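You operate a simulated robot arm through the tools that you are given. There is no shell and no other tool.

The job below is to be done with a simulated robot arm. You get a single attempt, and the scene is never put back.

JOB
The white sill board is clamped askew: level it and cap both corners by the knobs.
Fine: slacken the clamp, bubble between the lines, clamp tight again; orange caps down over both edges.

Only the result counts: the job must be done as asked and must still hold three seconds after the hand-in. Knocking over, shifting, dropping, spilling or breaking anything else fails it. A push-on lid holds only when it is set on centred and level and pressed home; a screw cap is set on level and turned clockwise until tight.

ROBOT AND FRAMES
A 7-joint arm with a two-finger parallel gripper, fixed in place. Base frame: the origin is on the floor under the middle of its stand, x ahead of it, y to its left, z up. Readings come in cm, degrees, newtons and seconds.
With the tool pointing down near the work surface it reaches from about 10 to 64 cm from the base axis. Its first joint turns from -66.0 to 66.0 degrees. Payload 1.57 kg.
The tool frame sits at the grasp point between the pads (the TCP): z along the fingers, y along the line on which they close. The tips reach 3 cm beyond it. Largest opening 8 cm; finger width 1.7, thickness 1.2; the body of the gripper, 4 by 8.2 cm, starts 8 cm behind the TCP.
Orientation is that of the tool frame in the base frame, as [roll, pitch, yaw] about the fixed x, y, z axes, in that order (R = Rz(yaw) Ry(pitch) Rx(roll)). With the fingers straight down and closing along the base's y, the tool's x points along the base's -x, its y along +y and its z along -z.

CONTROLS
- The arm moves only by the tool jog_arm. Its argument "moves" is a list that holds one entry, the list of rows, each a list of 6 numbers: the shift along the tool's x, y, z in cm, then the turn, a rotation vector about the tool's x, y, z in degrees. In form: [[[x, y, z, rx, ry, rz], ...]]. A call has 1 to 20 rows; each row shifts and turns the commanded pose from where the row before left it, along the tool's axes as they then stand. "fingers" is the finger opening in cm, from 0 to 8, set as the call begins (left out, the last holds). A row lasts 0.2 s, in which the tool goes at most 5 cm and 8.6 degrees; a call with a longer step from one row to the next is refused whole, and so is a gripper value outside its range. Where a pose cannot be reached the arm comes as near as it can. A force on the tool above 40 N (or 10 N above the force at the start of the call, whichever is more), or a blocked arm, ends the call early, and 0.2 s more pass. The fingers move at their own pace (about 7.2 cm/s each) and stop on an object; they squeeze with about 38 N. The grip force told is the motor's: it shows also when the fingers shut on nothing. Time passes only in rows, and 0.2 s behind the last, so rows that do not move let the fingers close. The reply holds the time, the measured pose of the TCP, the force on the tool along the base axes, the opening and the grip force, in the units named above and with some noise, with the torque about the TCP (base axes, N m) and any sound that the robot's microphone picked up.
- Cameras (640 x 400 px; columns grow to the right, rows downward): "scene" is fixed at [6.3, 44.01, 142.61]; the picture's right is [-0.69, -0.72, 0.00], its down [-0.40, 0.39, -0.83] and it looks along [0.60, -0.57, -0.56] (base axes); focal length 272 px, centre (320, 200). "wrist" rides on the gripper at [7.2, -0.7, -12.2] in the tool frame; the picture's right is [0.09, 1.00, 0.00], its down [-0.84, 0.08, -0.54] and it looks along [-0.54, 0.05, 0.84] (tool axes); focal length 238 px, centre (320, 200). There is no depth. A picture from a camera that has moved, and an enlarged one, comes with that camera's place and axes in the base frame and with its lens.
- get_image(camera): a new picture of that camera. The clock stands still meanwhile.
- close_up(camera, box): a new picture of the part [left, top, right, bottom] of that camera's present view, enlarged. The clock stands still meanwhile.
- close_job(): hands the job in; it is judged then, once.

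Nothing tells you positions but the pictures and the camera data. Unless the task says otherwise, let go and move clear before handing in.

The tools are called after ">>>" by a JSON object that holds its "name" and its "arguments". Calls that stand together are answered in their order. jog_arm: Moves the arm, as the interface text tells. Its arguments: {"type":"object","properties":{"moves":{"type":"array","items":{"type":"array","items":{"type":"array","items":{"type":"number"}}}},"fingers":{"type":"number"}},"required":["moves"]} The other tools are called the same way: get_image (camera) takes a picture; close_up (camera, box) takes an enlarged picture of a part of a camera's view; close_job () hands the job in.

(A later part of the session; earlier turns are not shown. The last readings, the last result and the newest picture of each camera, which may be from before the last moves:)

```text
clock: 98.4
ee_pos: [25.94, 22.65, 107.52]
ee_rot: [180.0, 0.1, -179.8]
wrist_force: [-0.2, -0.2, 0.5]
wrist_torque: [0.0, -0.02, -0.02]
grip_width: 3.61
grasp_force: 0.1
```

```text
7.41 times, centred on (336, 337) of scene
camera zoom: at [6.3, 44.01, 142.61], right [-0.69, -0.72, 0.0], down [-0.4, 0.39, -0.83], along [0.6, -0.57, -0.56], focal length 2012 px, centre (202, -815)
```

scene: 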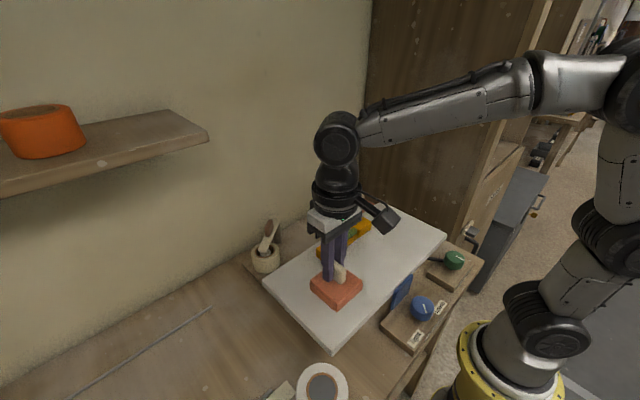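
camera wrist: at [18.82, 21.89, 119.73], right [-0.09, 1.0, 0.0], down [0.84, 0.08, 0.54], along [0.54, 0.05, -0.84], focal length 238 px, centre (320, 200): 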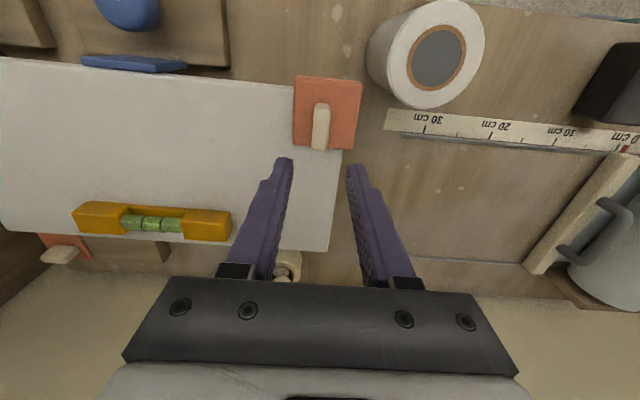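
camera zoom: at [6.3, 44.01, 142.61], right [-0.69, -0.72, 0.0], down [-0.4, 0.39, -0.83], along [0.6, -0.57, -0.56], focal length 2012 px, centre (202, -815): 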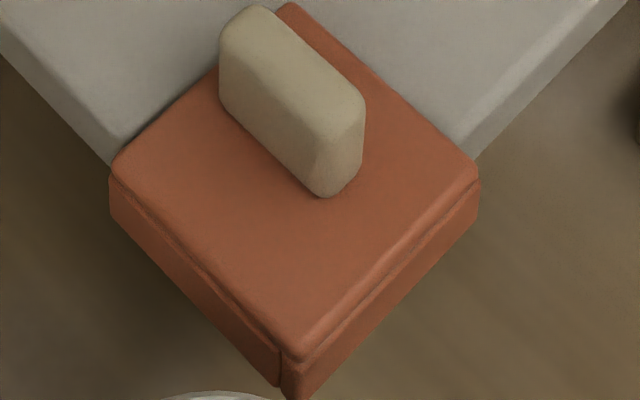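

Cap 1 sits on corner B. I'll check its fit close up.

>>> {"name": "close_up", "arguments": {"camera": "wrist", "box": [280, 65, 376, 125]}}

>>> {"name": "close_up", "arguments": {"camera": "scene", "box": [308, 320, 332, 335]}}

>>> {"name": "close_up", "arguments": {"camera": "scene", "box": [346, 322, 370, 337]}}

>>> {"name": "close_up", "arguments": {"camera": "wrist", "box": [116, 208, 188, 240]}}

```text
6.67 times, centred on (328, 95) of wrist
camera zoom: at [18.82, 21.89, 119.73], right [-0.09, 1.0, 0.0], down [0.84, 0.08, 0.54], along [0.54, 0.05, -0.84], focal length 1589 px, centre (267, 900)
```

zoom: 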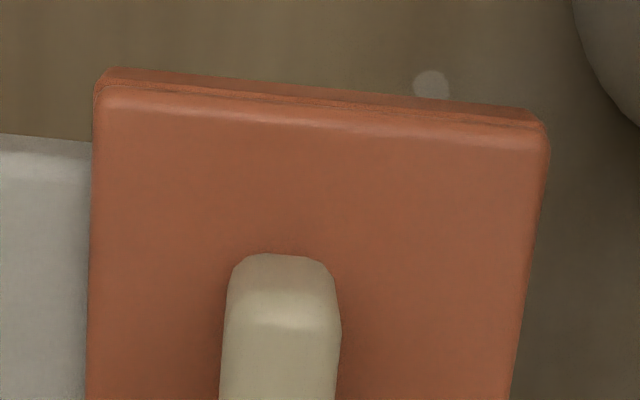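

```text
16.00 times, centred on (320, 328) of scene
camera zoom: at [6.3, 44.01, 142.61], right [-0.69, -0.72, 0.0], down [-0.4, 0.39, -0.83], along [0.6, -0.57, -0.56], focal length 4346 px, centre (320, -1840)
```

zoom: 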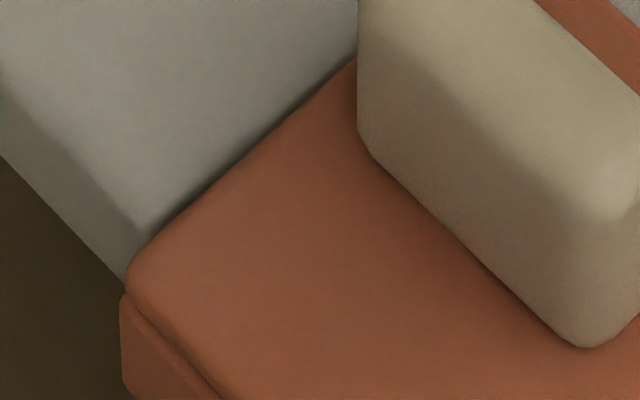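

```text
16.00 times, centred on (358, 330) of scene
camera zoom: at [6.3, 44.01, 142.61], right [-0.69, -0.72, 0.0], down [-0.4, 0.39, -0.83], along [0.6, -0.57, -0.56], focal length 4346 px, centre (-288, -1872)
```

zoom: 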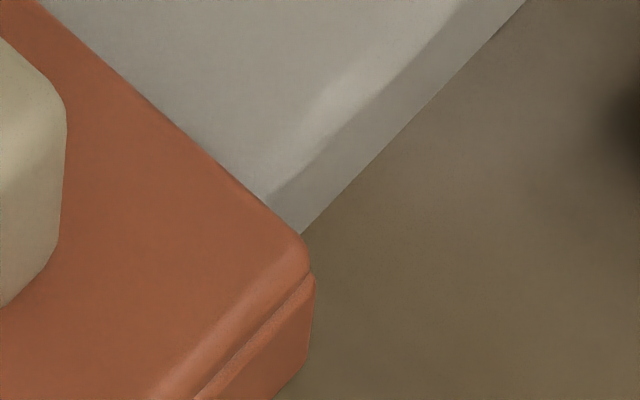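

```text
8.89 times, centred on (152, 224) of wrist
camera zoom: at [18.82, 21.89, 119.73], right [-0.09, 1.0, 0.0], down [0.84, 0.08, 0.54], along [0.54, 0.05, -0.84], focal length 2119 px, centre (1813, -13)
```

zoom: 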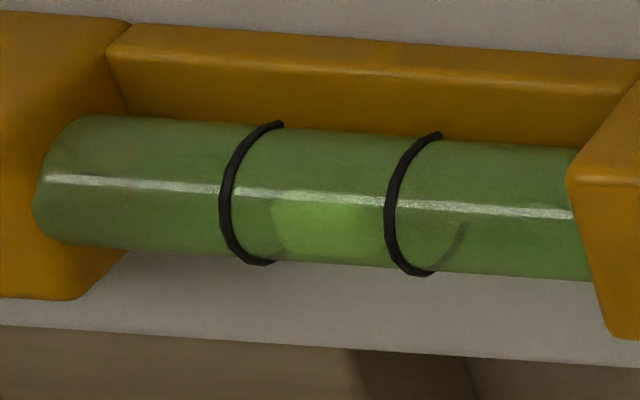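

Cap 1 is flush on the board top, but its near wall stands about 0.3 cm off the edge (the side wall about 0.05 cm). I'll re-grip the tab lightly and slide it about 0.2 cm inward in x.

>>> {"name": "jog_arm", "arguments": {"moves": [[[0, 0, 2.5, 0, 0, 0], [0, 0, 2.5, 0, 0, 0], [0, 0, 2.0, 0, 0, 0], [0, 0, 1.3, 0, 0, 0], [0, 0, 0.8, 0, 0, 0], [0, 0, 0.35, 0, 0, 0], [0, 0, 0, 0, 0, 0]]], "fingers": 3.6}}

>>> {"name": "close_up", "arguments": {"camera": "wrist", "box": [250, 80, 410, 180]}}

```text
clock: 100.0
ee_pos: [25.98, 22.62, 97.9]
ee_rot: [-179.9, 0.0, -179.9]
wrist_force: [-0.5, 0.0, -0.2]
wrist_torque: [-0.02, -0.03, 0.0]
grip_width: 3.6
grasp_force: 0.1
```

```text
4.00 times, centred on (330, 130) of wrist
camera zoom: at [18.9, 21.78, 110.17], right [-0.09, 1.0, 0.0], down [0.84, 0.08, 0.54], along [0.54, 0.05, -0.84], focal length 953 px, centre (280, 480)
```

zoom: 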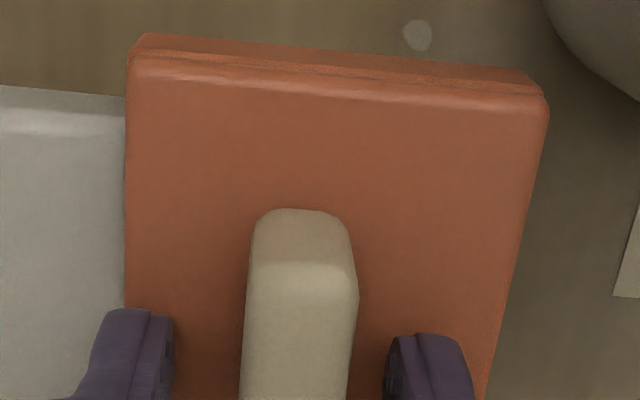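

>>> {"name": "jog_arm", "arguments": {"moves": [[[0, 0.14, 0, 0, 0, 0], [0, 0, 0, 0, 0, 0]]]}}

>>> {"name": "jog_arm", "arguments": {"moves": [[[0, 0, 0, 0, 0, 0], [0, 0, 0, 0, 0, 0], [0, 0, 0, 0, 0, 0]]], "fingers": 0.8}}

>>> {"name": "jog_arm", "arguments": {"moves": [[[-0.07, 0, 0, 0, 0, 0], [-0.07, 0, 0, 0, 0, 0], [-0.06, 0, 0, 0, 0, 0], [0, 0, 0, 0, 0, 0]]]}}

>>> {"name": "close_up", "arguments": {"camera": "wrist", "box": [250, 80, 410, 180]}}

>>> {"name": "close_up", "arguments": {"camera": "scene", "box": [346, 322, 370, 337]}}

>>> {"name": "close_up", "arguments": {"camera": "scene", "box": [308, 320, 332, 335]}}

```text
clock: 100.6
ee_pos: [25.9, 22.65, 97.92]
ee_rot: [180.0, 0.0, -180.0]
wrist_force: [-0.3, -0.5, -0.7]
wrist_torque: [-0.01, 0.0, -0.01]
grip_width: 3.61
grasp_force: 0.1
```

```text
clock: 101.4
ee_pos: [25.88, 22.7, 97.99]
ee_rot: [-180.0, 0.1, -179.8]
wrist_force: [-0.2, 0.1, 0.9]
wrist_torque: [0.01, 0.06, -0.02]
grip_width: 1.46
grasp_force: 31.3
```

```text
clock: 102.4
ee_pos: [26.15, 22.79, 98.03]
ee_rot: [-180.0, 0.0, -179.9]
wrist_force: [-2.3, -1.2, 5.3]
wrist_torque: [0.0, 0.16, 0.04]
grip_width: 1.47
grasp_force: 31.3
```

```text
4.00 times, centred on (330, 130) of wrist
camera zoom: at [19.06, 22.01, 110.16], right [-0.09, 1.0, 0.0], down [0.84, 0.08, 0.54], along [0.54, 0.05, -0.84], focal length 953 px, centre (280, 480)
```

zoom: 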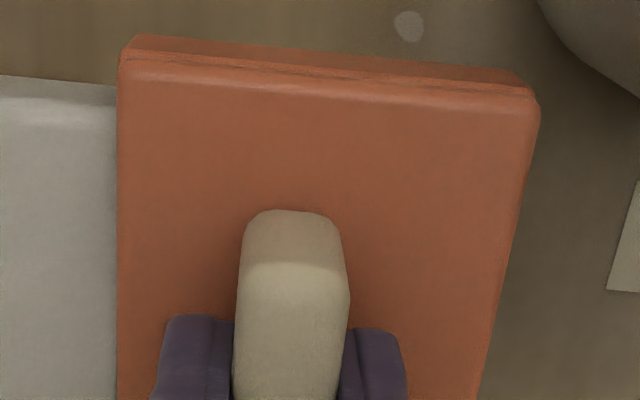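

```text
16.00 times, centred on (358, 330) of scene
camera zoom: at [6.29, 44.0, 142.61], right [-0.69, -0.72, 0.0], down [-0.4, 0.39, -0.83], along [0.6, -0.57, -0.56], focal length 4346 px, centre (-288, -1872)
```

zoom: 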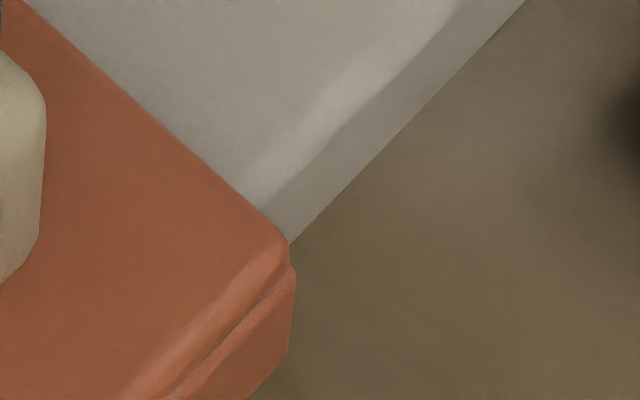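

```text
16.00 times, centred on (320, 328) of scene
camera zoom: at [6.29, 44.0, 142.61], right [-0.69, -0.72, 0.0], down [-0.4, 0.39, -0.83], along [0.6, -0.57, -0.56], focal length 4346 px, centre (320, -1840)
```

zoom: 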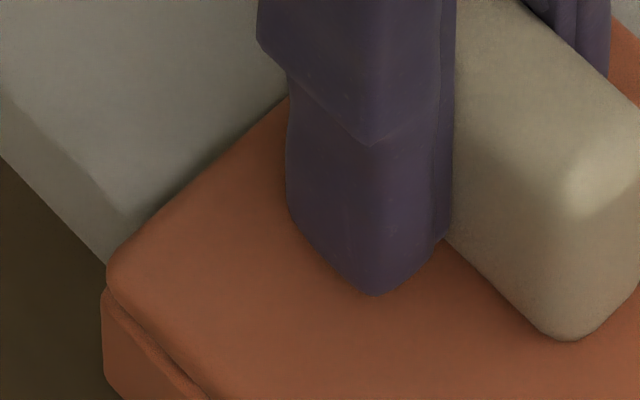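

The overhangs are now about 0.79 and 0.86 cm, nearly even. I'll nudge 0.07 cm in y, press down once more, fully unload, then open.

>>> {"name": "jog_arm", "arguments": {"moves": [[[0, -0.07, 0, 0, 0, 0], [0, 0, 0.1, 0, 0, 0], [0, 0, 0.1, 0, 0, 0], [0, 0, 0.05, 0, 0, 0], [0, 0, 0, 0, 0, 0]]]}}

>>> {"name": "jog_arm", "arguments": {"moves": [[[0, 0, -0.1, 0, 0, 0], [0, 0, -0.1, 0, 0, 0], [0, 0, -0.05, 0, 0, 0], [0, 0, 0, 0, 0, 0]]]}}

```text
clock: 103.6
ee_pos: [26.18, 22.86, 97.88]
ee_rot: [179.8, 0.2, -179.9]
wrist_force: [-4.5, -4.2, 27.9]
wrist_torque: [-0.25, 0.25, -0.01]
grip_width: 1.48
grasp_force: 31.2
```

```text
clock: 104.6
ee_pos: [26.11, 22.77, 97.91]
ee_rot: [-179.9, -0.2, 180.0]
wrist_force: [1.2, 2.3, 4.5]
wrist_torque: [0.13, -0.12, -0.01]
grip_width: 1.5
grasp_force: 30.6
```

Nearly unloaded (4.5 N). Opening and lifting away.

>>> {"name": "jog_arm", "arguments": {"moves": [[[0, 0, 0, 0, 0, 0], [0, 0, 0, 0, 0, 0], [0, 0, -0.2, 0, 0, 0], [0, 0, -0.5, 0, 0, 0], [0, 0, -1.5, 0, 0, 0], [0, 0, -3.0, 0, 0, 0], [0, 0, -3.5, 0, 0, 0], [0, 0, 0, 0, 0, 0]]], "fingers": 3.4}}

>>> {"name": "get_image", "arguments": {"camera": "wrist"}}

>>> {"name": "close_up", "arguments": {"camera": "scene", "box": [346, 322, 370, 337]}}

>>> {"name": "close_up", "arguments": {"camera": "scene", "box": [304, 322, 328, 337]}}

>>> {"name": "close_up", "arguments": {"camera": "scene", "box": [300, 310, 372, 364]}}

```text
clock: 106.4
ee_pos: [26.21, 22.76, 106.71]
ee_rot: [180.0, 0.0, -179.9]
wrist_force: [1.0, 0.7, 0.5]
wrist_torque: [0.0, 0.0, 0.01]
grip_width: 3.41
grasp_force: 0.2
```

```text
taken
camera wrist: at [19.07, 21.99, 118.85], right [-0.09, 1.0, 0.0], down [0.84, 0.08, 0.54], along [0.54, 0.05, -0.84], focal length 238 px, centre (320, 200)
```

wrist: 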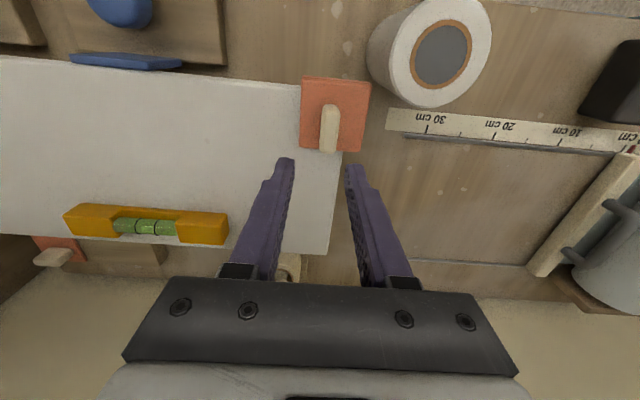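

```text
16.00 times, centred on (358, 330) of scene
camera zoom: at [6.3, 44.01, 142.61], right [-0.69, -0.72, 0.0], down [-0.4, 0.39, -0.83], along [0.6, -0.57, -0.56], focal length 4346 px, centre (-288, -1872)
```

zoom: 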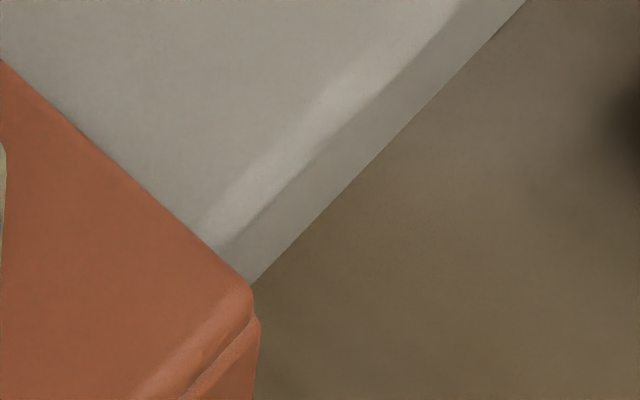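

```text
16.00 times, centred on (316, 330) of scene
camera zoom: at [6.3, 44.01, 142.61], right [-0.69, -0.72, 0.0], down [-0.4, 0.39, -0.83], along [0.6, -0.57, -0.56], focal length 4346 px, centre (384, -1872)
```

zoom: 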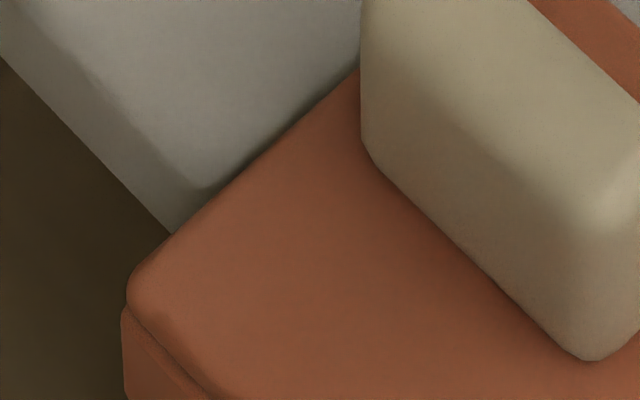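

```text
7.41 times, centred on (336, 337) of scene
camera zoom: at [6.3, 44.01, 142.61], right [-0.69, -0.72, 0.0], down [-0.4, 0.39, -0.83], along [0.6, -0.57, -0.56], focal length 2012 px, centre (202, -815)
```

zoom: 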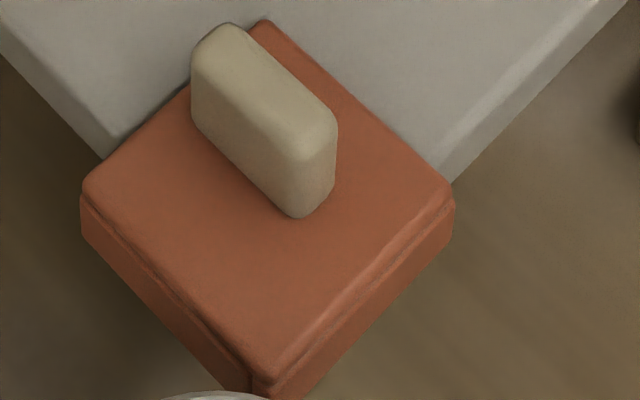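

Opening dragged the cap about 0.75 cm in +y, because the fingertips were rubbing on the lid. I'll re-grip higher on the tab with the tips clear of the lid, slide it back, and release without touching the lid.

>>> {"name": "close_up", "arguments": {"camera": "wrist", "box": [280, 65, 392, 165]}}

```text
4.00 times, centred on (336, 115) of wrist
camera zoom: at [19.07, 21.99, 118.85], right [-0.09, 1.0, 0.0], down [0.84, 0.08, 0.54], along [0.54, 0.05, -0.84], focal length 953 px, centre (256, 540)
```

zoom: 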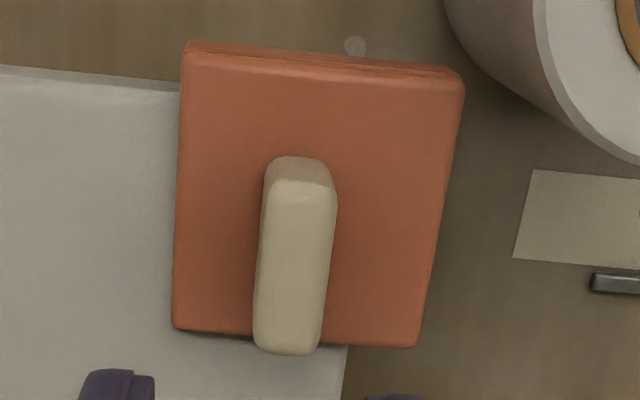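

>>> {"name": "jog_arm", "arguments": {"moves": [[[0.3, 0.73, 0, 0, 0, 0], [0, 0, 2.5, 0, 0, 0], [0, 0, 2.5, 0, 0, 0], [0, 0, 1.6, 0, 0, 0], [0, 0, 1.0, 0, 0, 0], [0, 0, 0.5, 0, 0, 0], [0, 0, 0, 0, 0, 0]]], "fingers": 3.6}}

>>> {"name": "close_up", "arguments": {"camera": "wrist", "box": [250, 80, 410, 180]}}

```text
clock: 108.0
ee_pos: [25.86, 23.5, 98.43]
ee_rot: [180.0, 0.0, -179.9]
wrist_force: [-0.3, -0.1, -0.2]
wrist_torque: [0.03, 0.02, -0.06]
grip_width: 3.6
grasp_force: 0.0
```

```text
4.00 times, centred on (330, 130) of wrist
camera zoom: at [18.71, 22.72, 110.63], right [-0.09, 1.0, 0.0], down [0.84, 0.08, 0.54], along [0.54, 0.05, -0.84], focal length 953 px, centre (280, 480)
```

zoom: 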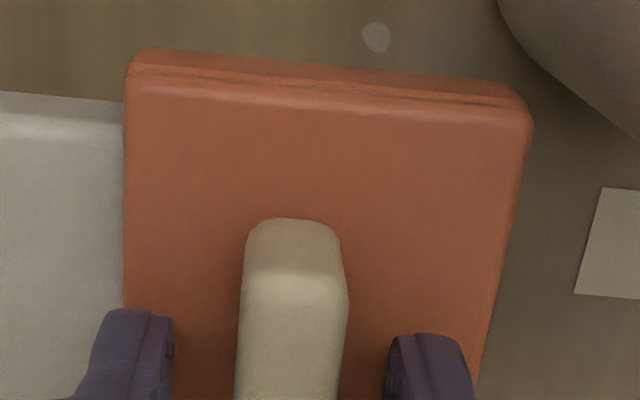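

>>> {"name": "jog_arm", "arguments": {"moves": [[[0, 0, 0, 0, 0, 0], [0, 0, 0, 0, 0, 0], [0, 0, 0, 0, 0, 0]]], "fingers": 0.8}}

>>> {"name": "jog_arm", "arguments": {"moves": [[[0, -0.15, 0, 0, 0, 0], [0, -0.15, 0, 0, 0, 0], [0, -0.15, 0, 0, 0, 0], [0, -0.15, 0, 0, 0, 0], [0, -0.1, 0, 0, 0, 0], [0, 0, 0, 0, 0, 0]]]}}

>>> {"name": "close_up", "arguments": {"camera": "scene", "box": [300, 310, 372, 364]}}

>>> {"name": "close_up", "arguments": {"camera": "wrist", "box": [250, 80, 410, 180]}}

```text
clock: 108.8
ee_pos: [25.72, 23.57, 98.55]
ee_rot: [180.0, 0.1, -179.9]
wrist_force: [-0.3, -0.2, 0.3]
wrist_torque: [0.0, -0.02, 0.0]
grip_width: 1.49
grasp_force: 30.3
```

```text
clock: 110.2
ee_pos: [25.72, 22.8, 98.55]
ee_rot: [-179.9, 0.0, -179.8]
wrist_force: [-0.2, 0.7, -0.5]
wrist_torque: [-0.01, 0.02, 0.02]
grip_width: 1.52
grasp_force: 30.8
```

```text
7.41 times, centred on (336, 337) of scene
camera zoom: at [6.3, 44.01, 142.61], right [-0.69, -0.72, 0.0], down [-0.4, 0.39, -0.83], along [0.6, -0.57, -0.56], focal length 2012 px, centre (202, -815)
```

zoom: 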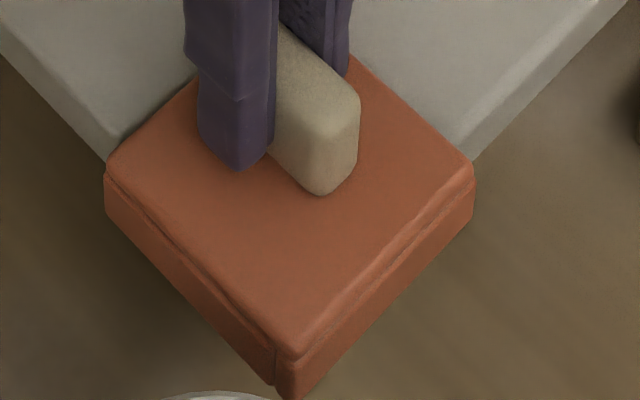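

```text
4.00 times, centred on (330, 130) of wrist
camera zoom: at [18.68, 22.01, 110.74], right [-0.09, 1.0, 0.0], down [0.84, 0.08, 0.54], along [0.54, 0.05, -0.84], focal length 953 px, centre (280, 480)
```

zoom: 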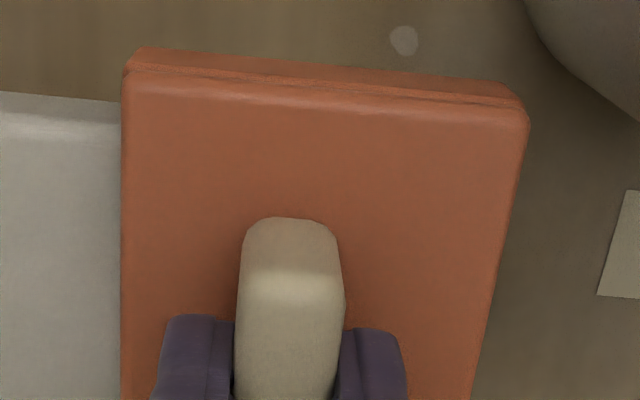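

>>> {"name": "jog_arm", "arguments": {"moves": [[[-0.08, 0, 0, 0, 0, 0], [0, 0, 0, 0, 0, 0], [0, 0, 0, 0, 0, 0]]]}}

>>> {"name": "jog_arm", "arguments": {"moves": [[[0, 0, 0.05, 0, 0, 0], [0, 0, 0.05, 0, 0, 0], [0, 0, 0, 0, 0, 0]]]}}

```text
clock: 111.0
ee_pos: [26.02, 22.89, 98.53]
ee_rot: [-180.0, 0.0, -180.0]
wrist_force: [-0.8, 0.1, 0.4]
wrist_torque: [0.0, 0.04, -0.02]
grip_width: 1.5
grasp_force: 30.8
```

```text
clock: 111.8
ee_pos: [25.96, 22.86, 98.36]
ee_rot: [179.9, 0.0, -179.9]
wrist_force: [0.3, 0.7, -0.6]
wrist_torque: [-0.01, 0.02, 0.04]
grip_width: 1.45
grasp_force: 31.4
```

>>> {"name": "jog_arm", "arguments": {"moves": [[[0, 0, 0.05, 0, 0, 0], [0, 0, 0.05, 0, 0, 0], [0, 0, 0, 0, 0, 0]]]}}

>>> {"name": "close_up", "arguments": {"camera": "scene", "box": [304, 322, 328, 337]}}

```text
clock: 112.6
ee_pos: [26.02, 22.79, 98.32]
ee_rot: [179.9, 0.0, -179.9]
wrist_force: [-2.3, 0.7, 6.4]
wrist_torque: [0.0, 0.25, 0.0]
grip_width: 1.51
grasp_force: 30.8
```

```text
16.00 times, centred on (316, 330) of scene
camera zoom: at [6.29, 44.01, 142.61], right [-0.69, -0.72, 0.0], down [-0.4, 0.39, -0.83], along [0.6, -0.57, -0.56], focal length 4346 px, centre (384, -1872)
```

zoom: 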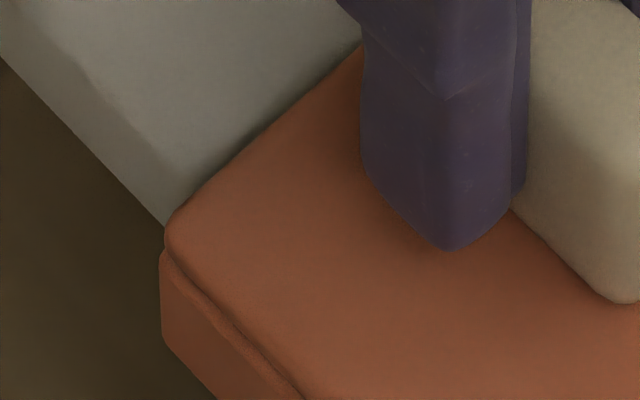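

Contact is light, with the tips about 0.45 cm above the lid. I'll press a bit more, unload, open the fingers (they can't touch the lid now), and lift.

>>> {"name": "jog_arm", "arguments": {"moves": [[[0, 0, 0.05, 0, 0, 0], [0, 0, 0.04, 0, 0, 0], [0, 0, 0, 0, 0, 0]]]}}

>>> {"name": "jog_arm", "arguments": {"moves": [[[0, 0, -0.06, 0, 0, 0], [0, 0, -0.06, 0, 0, 0], [0, 0, 0, 0, 0, 0]]]}}

```text
clock: 113.4
ee_pos: [26.02, 22.82, 98.27]
ee_rot: [179.9, 0.1, -179.9]
wrist_force: [-5.1, -0.5, 20.3]
wrist_torque: [-0.05, 0.45, 0.01]
grip_width: 1.49
grasp_force: 30.9
```

```text
clock: 114.2
ee_pos: [25.86, 22.76, 98.36]
ee_rot: [180.0, -0.1, -179.9]
wrist_force: [2.1, 1.7, 6.2]
wrist_torque: [0.1, -0.26, -0.01]
grip_width: 1.49
grasp_force: 30.7
```

>>> {"name": "jog_arm", "arguments": {"moves": [[[0, 0, 0, 0, 0, 0], [0, 0, 0, 0, 0, 0], [0, 0, 0, 0, 0, 0]]], "fingers": 3.0}}

>>> {"name": "close_up", "arguments": {"camera": "scene", "box": [300, 310, 372, 364]}}

```text
clock: 115.0
ee_pos: [26.08, 22.67, 98.48]
ee_rot: [180.0, -0.1, -179.9]
wrist_force: [-0.5, 0.5, 0.2]
wrist_torque: [0.0, 0.01, 0.02]
grip_width: 3.03
grasp_force: 0.1
```

```text
7.41 times, centred on (336, 337) of scene
camera zoom: at [6.3, 44.01, 142.61], right [-0.69, -0.72, 0.0], down [-0.4, 0.39, -0.83], along [0.6, -0.57, -0.56], focal length 2012 px, centre (202, -815)
```

zoom: 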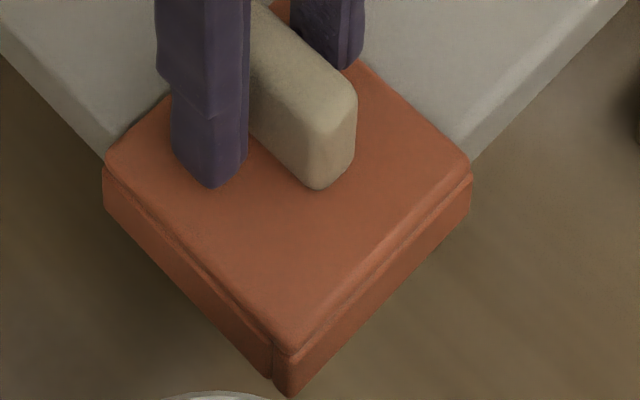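

>>> {"name": "jog_arm", "arguments": {"moves": [[[0, 0, -0.5, 0, 0, 0], [0, 0, -1.5, 0, 0, 0], [0, 0, -3.0, 0, 0, 0], [0, 0, -3.5, 0, 0, 0], [0, 0, 0, 0, 0, 0]]]}}

>>> {"name": "close_up", "arguments": {"camera": "scene", "box": [300, 310, 372, 364]}}

>>> {"name": "get_image", "arguments": {"camera": "wrist"}}

>>> {"name": "close_up", "arguments": {"camera": "wrist", "box": [270, 65, 382, 165]}}

```text
clock: 116.2
ee_pos: [26.07, 22.83, 106.92]
ee_rot: [-180.0, 0.0, -179.9]
wrist_force: [-0.3, 0.6, -0.4]
wrist_torque: [0.01, -0.04, -0.03]
grip_width: 2.97
grasp_force: 0.2
```

```text
7.41 times, centred on (336, 337) of scene
camera zoom: at [6.3, 44.01, 142.61], right [-0.69, -0.72, 0.0], down [-0.4, 0.39, -0.83], along [0.6, -0.57, -0.56], focal length 2012 px, centre (202, -815)
```

zoom: 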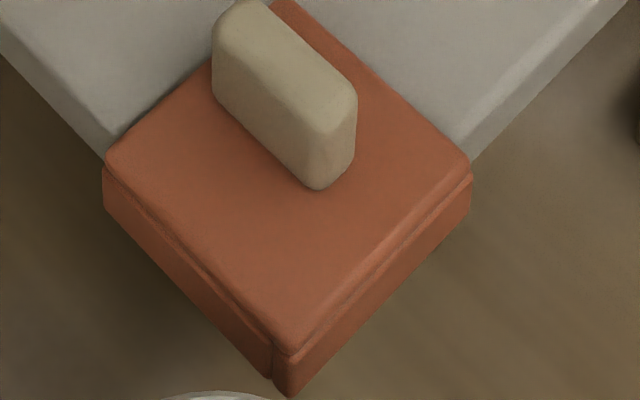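

```text
taken
camera wrist: at [18.95, 22.03, 119.13], right [-0.09, 1.0, 0.0], down [0.84, 0.08, 0.54], along [0.54, 0.05, -0.84], focal length 238 px, centre (320, 200)
```

wrist: 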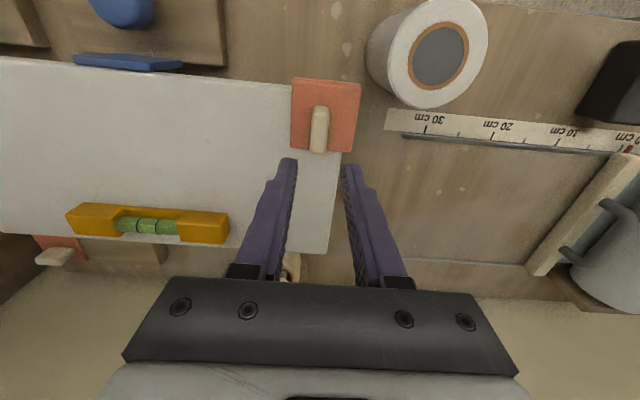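

```text
4.00 times, centred on (326, 115) of wrist
camera zoom: at [18.95, 22.03, 119.13], right [-0.09, 1.0, 0.0], down [0.84, 0.08, 0.54], along [0.54, 0.05, -0.84], focal length 953 px, centre (296, 540)
```

zoom: 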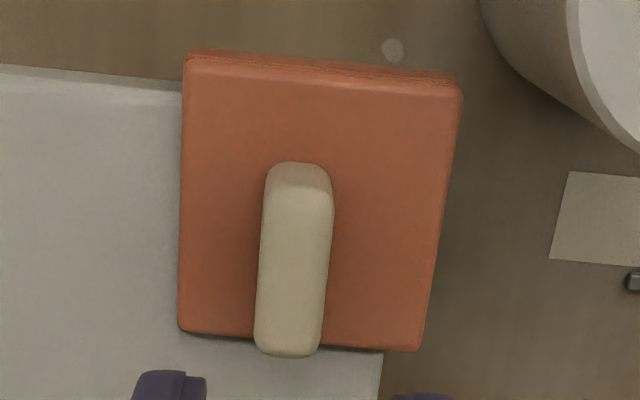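

Cap 1 is seated with even overhangs (about 0.8 cm each, walls about 0.7 cm) and it stayed put on release. Next I'm moving to cap 2, turning the fingers to close along x.

>>> {"name": "jog_arm", "arguments": {"moves": [[[-1.93, -3.036, 0, 0, 0, 0], [-1.93, -3.036, 0, 0, 0, 0], [-1.93, -3.036, 0, 0, 0, 0], [-1.93, -3.036, 0, 0, 0, 0], [-1.93, -3.036, 0, 0, 0, 0], [-1.93, -3.036, 0, 0, 0, 0], [-1.93, -3.036, 0, 0, 0, 0], [-1.93, -3.036, 0, 0, 0, 0], [-1.93, -3.036, 0, 0, 0, 0], [-1.93, -3.036, 0, 0, 0, 0], [-1.93, -3.036, 0, 0, 0, 0], [-1.93, -3.036, 0, 0, 0, 0], [-1.93, -3.036, 0, 0, 0, 0], [-1.93, -3.036, 0, 0, 0, 0], [0, 0, 0, 0, 0, 0]]], "fingers": 4.0}}

>>> {"name": "jog_arm", "arguments": {"moves": [[[0, 0, 0, 0, 0, 8.18], [0, 0, 0, 0, 0, 8.18], [0, 0, 0, 0, 0, 8.18], [0, 0, 0, 0, 0, 8.18], [0, 0, 0, 0, 0, 8.18], [0, 0, 0, 0, 0, 8.18], [0, 0, 0, 0, 0, 8.18], [0, 0, 0, 0, 0, 8.18], [0, 0, 0, 0, 0, 8.18], [0, 0, 0, 0, 0, 8.18], [0, 0, 0, 0, 0, 8.2], [0, 0, 0, 0, 0, 0]]]}}

>>> {"name": "get_image", "arguments": {"camera": "wrist"}}

>>> {"name": "close_up", "arguments": {"camera": "wrist", "box": [256, 70, 384, 170]}}

```text
clock: 119.4
ee_pos: [53.0, -19.85, 106.96]
ee_rot: [179.9, 0.0, -179.9]
wrist_force: [-0.6, 0.4, 0.4]
wrist_torque: [0.04, 0.04, 0.01]
grip_width: 4.01
grasp_force: 0.2
```

```text
clock: 122.0
ee_pos: [53.13, -19.82, 106.88]
ee_rot: [-180.0, 0.1, 90.0]
wrist_force: [0.2, 0.1, 0.4]
wrist_torque: [0.0, -0.02, 0.0]
grip_width: 4.03
grasp_force: 0.1
```

```text
taken
camera wrist: at [52.51, -12.62, 119.09], right [1.0, 0.09, 0.0], down [0.08, -0.84, 0.54], along [0.05, -0.54, -0.84], focal length 238 px, centre (320, 200)
```

wrist: 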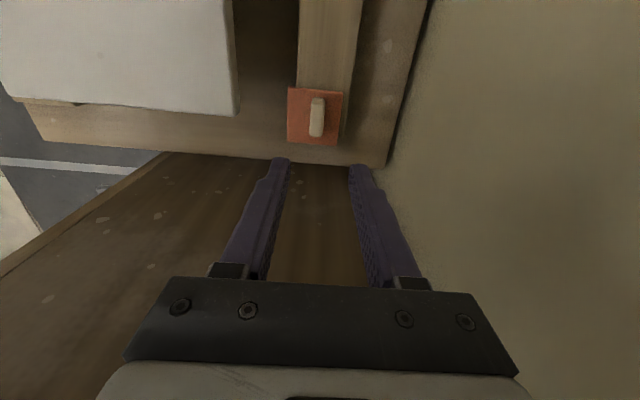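

```text
4.00 times, centred on (320, 120) of wrist
camera zoom: at [52.51, -12.62, 119.09], right [1.0, 0.09, 0.0], down [0.08, -0.84, 0.54], along [0.05, -0.54, -0.84], focal length 953 px, centre (320, 520)
```

zoom: 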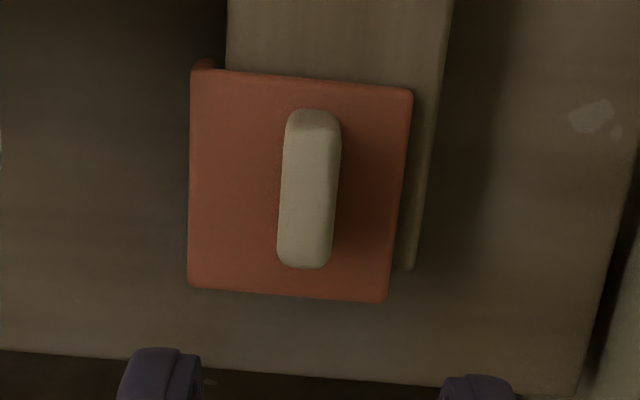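

>>> {"name": "jog_arm", "arguments": {"moves": [[[0.2, -0.35, 0, 0, 0, 0], [0, 0, 2.0, 0, 0, 0], [0, 0, 2.0, 0, 0, 0], [0, 0, 2.0, 0, 0, 0], [0, 0, 2.0, 0, 0, 0], [0, 0, 2.0, 0, 0, 0], [0, 0, 1.5, 0, 0, 0], [0, 0, 1.0, 0, 0, 0], [0, 0, 0.8, 0, 0, 0], [0, 0, 0, 0, 0, 0]]]}}

>>> {"name": "close_up", "arguments": {"camera": "wrist", "box": [240, 100, 400, 200]}}

>>> {"name": "get_image", "arguments": {"camera": "scene"}}

```text
clock: 124.2
ee_pos: [52.71, -19.56, 93.68]
ee_rot: [180.0, -0.1, 90.1]
wrist_force: [0.3, 0.0, 0.1]
wrist_torque: [0.01, 0.01, -0.02]
grip_width: 4.0
grasp_force: 0.0
```

```text
4.00 times, centred on (320, 150) of wrist
camera zoom: at [52.06, -12.46, 105.78], right [1.0, 0.09, 0.0], down [0.08, -0.84, 0.54], along [0.05, -0.54, -0.84], focal length 953 px, centre (320, 400)
```

zoom: 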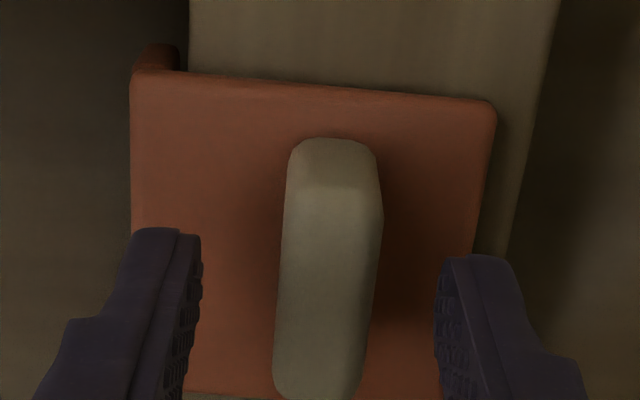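

```text
taken
```

scene: 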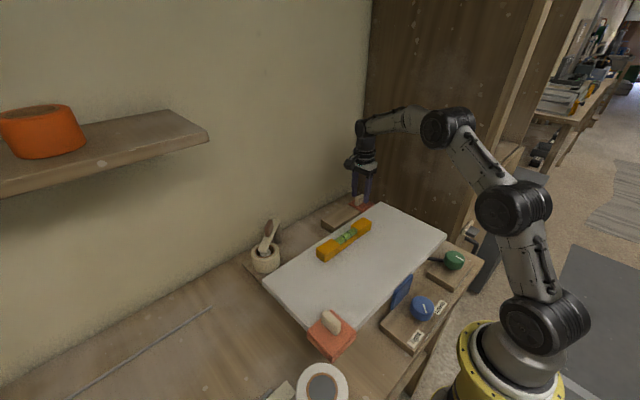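

>>> {"name": "close_up", "arguments": {"camera": "wrist", "box": [266, 100, 306, 125]}}

```text
16.00 times, centred on (286, 112) of wrist
camera zoom: at [52.06, -12.46, 105.78], right [1.0, 0.09, 0.0], down [0.08, -0.84, 0.54], along [0.05, -0.54, -0.84], focal length 3814 px, centre (864, 1600)
```

zoom: 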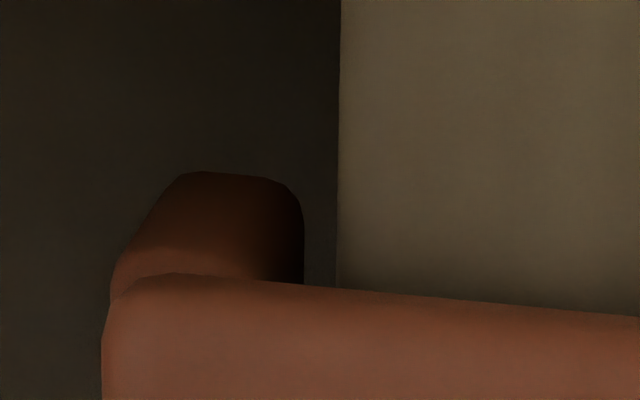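

Seen end-on, cap 2's wall is about 0.8 cm thick with about 0.15 cm clearance to the batten, which is useful for the target. The tab is aligned, so I'm descending to grip it with the tips clear of the lid.

>>> {"name": "jog_arm", "arguments": {"moves": [[[0, 0.06, 0.6, 0, 0, 0], [0, 0, 0.5, 0, 0, 0], [0, 0, 0.2, 0, 0, 0], [0, 0, 0, 0, 0, 0]]]}}

>>> {"name": "jog_arm", "arguments": {"moves": [[[0, 0, 0, 0, 0, 0], [0, 0, 0, 0, 0, 0], [0, 0, 0, 0, 0, 0]]], "fingers": 0.8}}

>>> {"name": "close_up", "arguments": {"camera": "wrist", "box": [240, 100, 400, 200]}}

```text
clock: 125.2
ee_pos: [52.81, -19.54, 92.32]
ee_rot: [180.0, 0.0, 90.1]
wrist_force: [-0.6, 0.8, 0.0]
wrist_torque: [-0.02, -0.01, 0.0]
grip_width: 4.02
grasp_force: 0.0
```

```text
clock: 126.0
ee_pos: [52.77, -19.44, 92.35]
ee_rot: [179.9, 0.0, 90.1]
wrist_force: [-0.3, 0.5, 0.6]
wrist_torque: [0.07, 0.0, -0.02]
grip_width: 1.49
grasp_force: 30.6
```

```text
4.00 times, centred on (320, 150) of wrist
camera zoom: at [52.21, -12.42, 104.55], right [1.0, 0.09, 0.0], down [0.08, -0.84, 0.54], along [0.05, -0.54, -0.84], focal length 953 px, centre (320, 400)
```

zoom: 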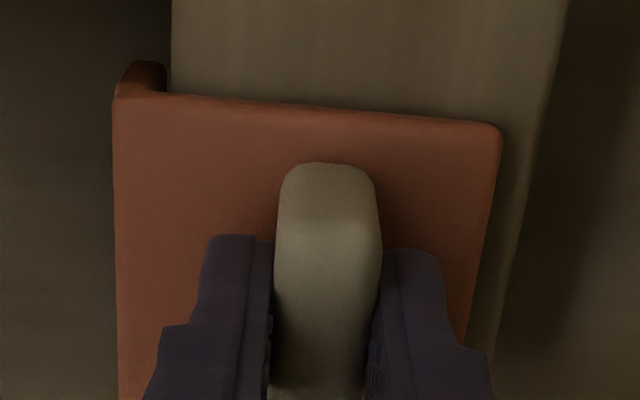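

Gripped. Lifting straight up.

>>> {"name": "jog_arm", "arguments": {"moves": [[[0, 0, -0.5, 0, 0, 0], [0, 0, -1.0, 0, 0, 0], [0, 0, -1.5, 0, 0, 0], [0, 0, -2.0, 0, 0, 0], [0, 0, -3.0, 0, 0, 0], [0, 0, 0, 0, 0, 0]]]}}

>>> {"name": "get_image", "arguments": {"camera": "wrist"}}

>>> {"name": "close_up", "arguments": {"camera": "wrist", "box": [240, 90, 400, 190]}}

>>> {"name": "close_up", "arguments": {"camera": "wrist", "box": [260, 104, 300, 129]}}

```text
clock: 127.4
ee_pos: [52.68, -19.54, 100.25]
ee_rot: [-180.0, 0.0, 90.2]
wrist_force: [-1.0, 1.0, -0.8]
wrist_torque: [-0.03, 0.01, -0.03]
grip_width: 1.52
grasp_force: 31.3
```

```text
taken
camera wrist: at [52.08, -12.46, 112.43], right [1.0, 0.09, 0.0], down [0.08, -0.84, 0.54], along [0.05, -0.54, -0.84], focal length 238 px, centre (320, 200)
```

wrist: 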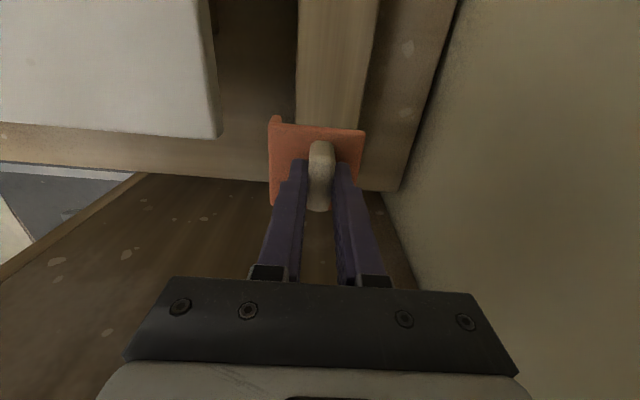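

```text
4.00 times, centred on (320, 140) of wrist
camera zoom: at [52.08, -12.46, 112.43], right [1.0, 0.09, 0.0], down [0.08, -0.84, 0.54], along [0.05, -0.54, -0.84], focal length 953 px, centre (320, 440)
```

zoom: 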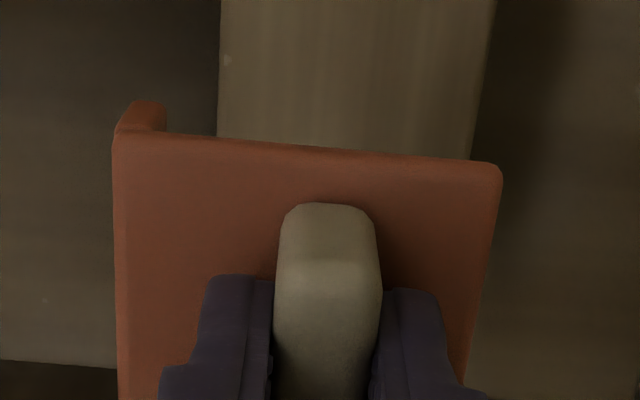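

```text
16.00 times, centred on (280, 116) of wrist
camera zoom: at [52.08, -12.46, 112.43], right [1.0, 0.09, 0.0], down [0.08, -0.84, 0.54], along [0.05, -0.54, -0.84], focal length 3814 px, centre (960, 1536)
```

zoom: 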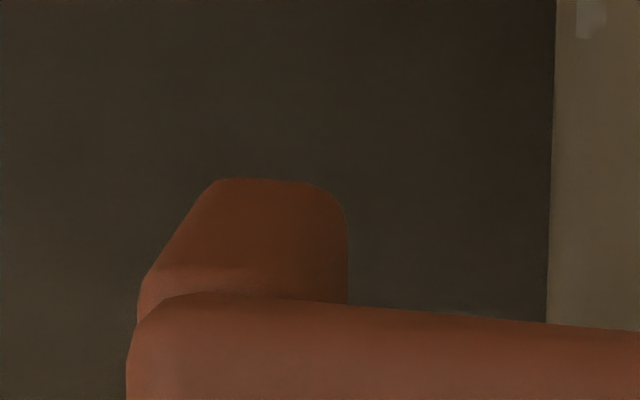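

Cap 2 is held level. In the grip its −x edge is 3.70 cm and its −y edge 3.75 cm from the TCP. I'm lifting and carrying it to corner C.

>>> {"name": "jog_arm", "arguments": {"moves": [[[0, 0, -2.5, 0, 0, 0], [0, 0, -3.0, 0, 0, 0], [0, 0, -2.0, 0, 0, 0], [0.62, -2.7, 0, 0, 0, 0], [0.62, -2.7, 0, 0, 0, 0], [0.62, -2.7, 0, 0, 0, 0], [0.62, -2.7, 0, 0, 0, 0], [0.62, -2.7, 0, 0, 0, 0], [0.62, -2.7, 0, 0, 0, 0], [0.62, -2.7, 0, 0, 0, 0], [0.62, -2.7, 0, 0, 0, 0], [0.62, -2.7, 0, 0, 0, 0], [0.62, -2.7, 0, 0, 0, 0], [0, 0, 0, 0, 0, 0]]]}}

>>> {"name": "get_image", "arguments": {"camera": "wrist"}}

>>> {"name": "get_image", "arguments": {"camera": "scene"}}

```text
clock: 130.4
ee_pos: [25.74, -13.44, 107.84]
ee_rot: [180.0, -0.1, 90.1]
wrist_force: [0.2, 1.5, -0.1]
wrist_torque: [-0.01, -0.01, 0.06]
grip_width: 1.53
grasp_force: 30.9
```

```text
taken
camera wrist: at [25.22, -6.3, 120.05], right [1.0, 0.09, 0.0], down [0.08, -0.84, 0.54], along [0.05, -0.54, -0.84], focal length 238 px, centre (320, 200)
```

wrist: 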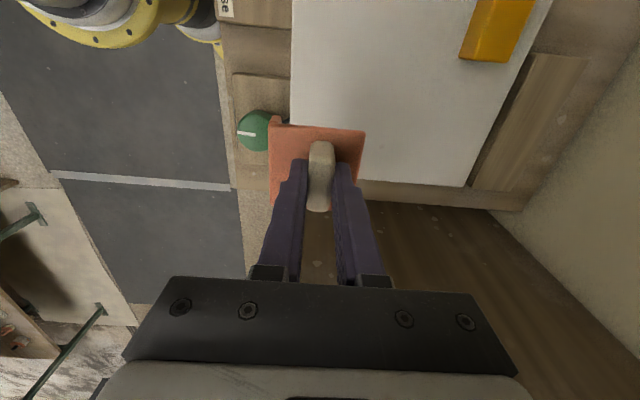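

```text
taken
```

scene: 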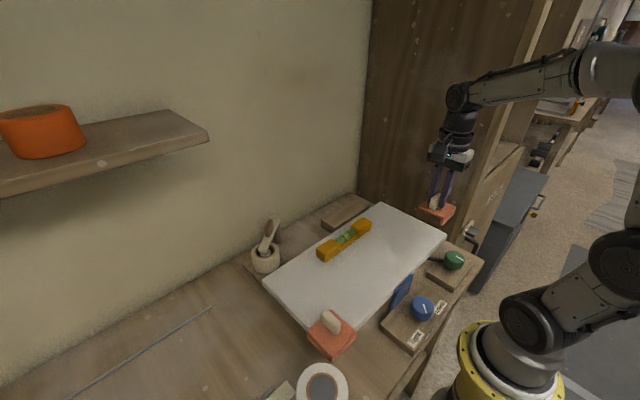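

>>> {"name": "close_up", "arguments": {"camera": "wrist", "box": [262, 60, 358, 120]}}

>>> {"name": "close_up", "arguments": {"camera": "wrist", "box": [356, 150, 436, 200]}}

>>> {"name": "close_up", "arguments": {"camera": "wrist", "box": [240, 90, 400, 190]}}

```text
6.67 times, centred on (310, 90) of wrist
camera zoom: at [25.22, -6.3, 120.05], right [1.0, 0.09, 0.0], down [0.08, -0.84, 0.54], along [0.05, -0.54, -0.84], focal length 1589 px, centre (387, 933)
```

zoom: 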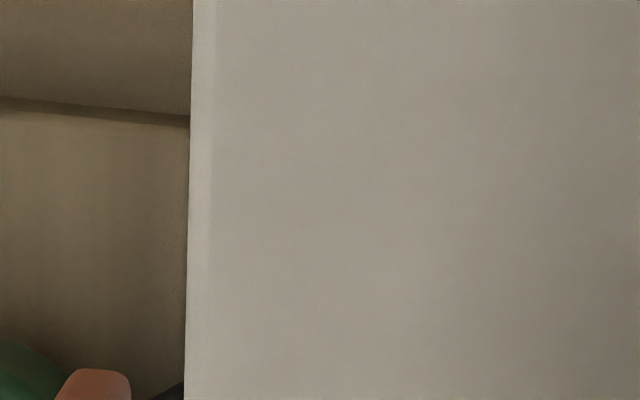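

```text
8.00 times, centred on (396, 175) of wrist
camera zoom: at [25.22, -6.3, 120.05], right [1.0, 0.09, 0.0], down [0.08, -0.84, 0.54], along [0.05, -0.54, -0.84], focal length 1907 px, centre (-288, 400)
```

zoom: 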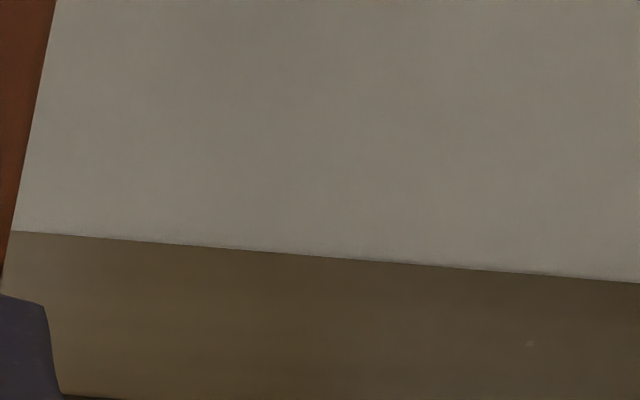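

```text
4.00 times, centred on (320, 140) of wrist
camera zoom: at [25.22, -6.3, 120.05], right [1.0, 0.09, 0.0], down [0.08, -0.84, 0.54], along [0.05, -0.54, -0.84], focal length 953 px, centre (320, 440)
```

zoom: 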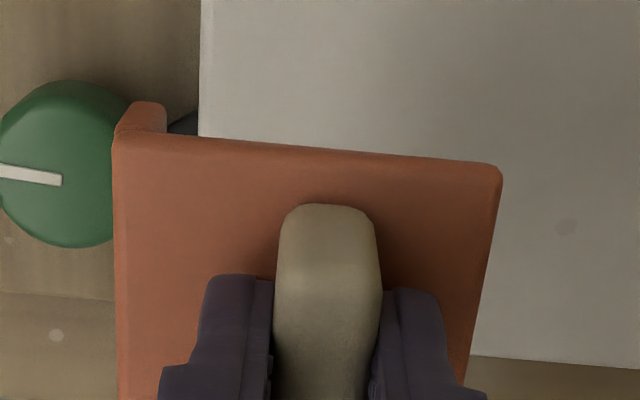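

>>> {"name": "close_up", "arguments": {"camera": "scene", "box": [426, 224, 466, 249]}}

>>> {"name": "close_up", "arguments": {"camera": "scene", "box": [400, 185, 480, 250]}}

```text
16.00 times, centred on (446, 236) of scene
camera zoom: at [6.3, 44.01, 142.61], right [-0.69, -0.72, 0.0], down [-0.4, 0.39, -0.83], along [0.6, -0.57, -0.56], focal length 4346 px, centre (-1696, -384)
```

zoom: 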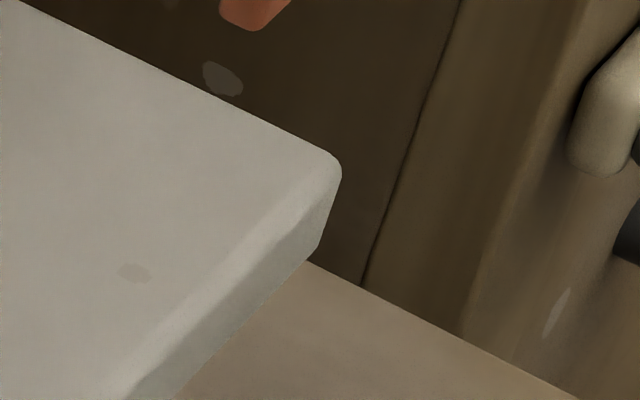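

```text
6.15 times, centred on (440, 218) of scene
camera zoom: at [6.3, 44.01, 142.61], right [-0.69, -0.72, 0.0], down [-0.4, 0.39, -0.83], along [0.6, -0.57, -0.56], focal length 1672 px, centre (-418, 92)
```

zoom: 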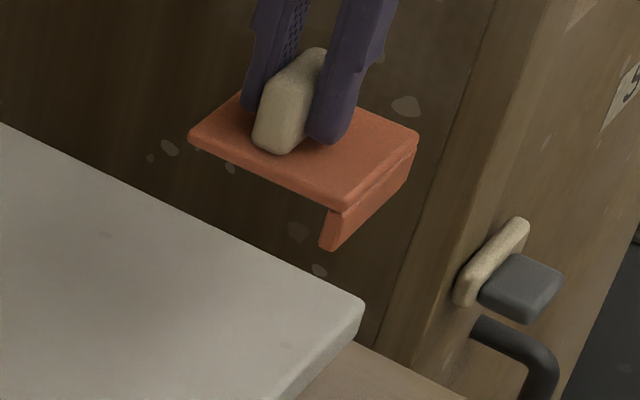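

Corner C is at about (22.55, −19.3). Moving to hover above it.

>>> {"name": "jog_arm", "arguments": {"moves": [[[-1.0, -0.19, 0.5, 0, 0, 0], [-1.0, -0.19, 1.5, 0, 0, 0], [-0.93, -0.18, 1.8, 0, 0, 0], [0, 0, 1.5, 0, 0, 0], [0, 0, 1.0, 0, 0, 0], [0, 0, 0, 0, 0, 0], [0, 0, 0, 0, 0, 0]]]}}

>>> {"name": "get_image", "arguments": {"camera": "wrist"}}

>>> {"name": "close_up", "arguments": {"camera": "wrist", "box": [240, 90, 400, 190]}}

>>> {"name": "close_up", "arguments": {"camera": "scene", "box": [416, 210, 472, 250]}}

```text
clock: 132.0
ee_pos: [25.3, -16.31, 101.57]
ee_rot: [180.0, 0.0, 90.2]
wrist_force: [0.3, 0.9, -0.1]
wrist_torque: [-0.01, 0.0, 0.0]
grip_width: 1.5
grasp_force: 31.2
```

```text
taken
camera wrist: at [24.6, -9.21, 113.72], right [1.0, 0.09, 0.0], down [0.08, -0.84, 0.54], along [0.05, -0.54, -0.84], focal length 238 px, centre (320, 200)
```

wrist: 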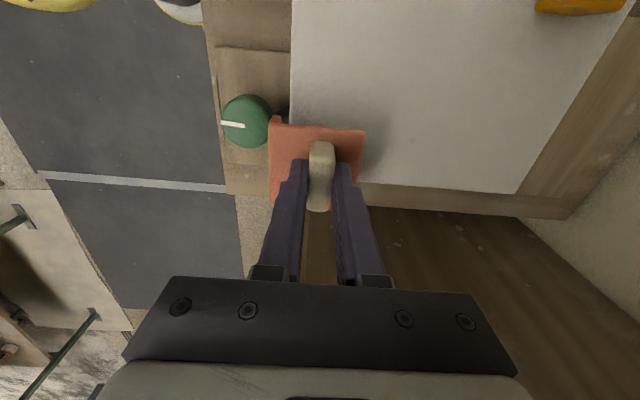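

```text
4.00 times, centred on (320, 140) of wrist
camera zoom: at [24.6, -9.21, 113.72], right [1.0, 0.09, 0.0], down [0.08, -0.84, 0.54], along [0.05, -0.54, -0.84], focal length 953 px, centre (320, 440)
```

zoom: 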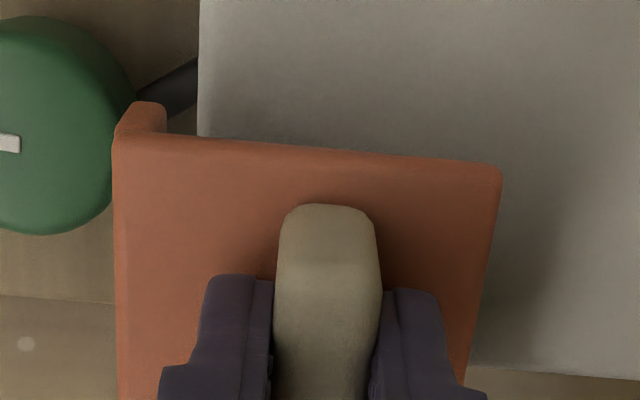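

```text
10.00 times, centred on (444, 230) of scene
camera zoom: at [6.3, 44.01, 142.61], right [-0.69, -0.72, 0.0], down [-0.4, 0.39, -0.83], along [0.6, -0.57, -0.56], focal length 2716 px, centre (-920, -100)
```

zoom: 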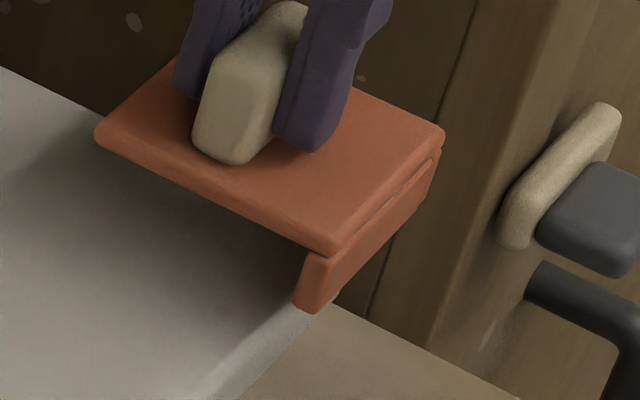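

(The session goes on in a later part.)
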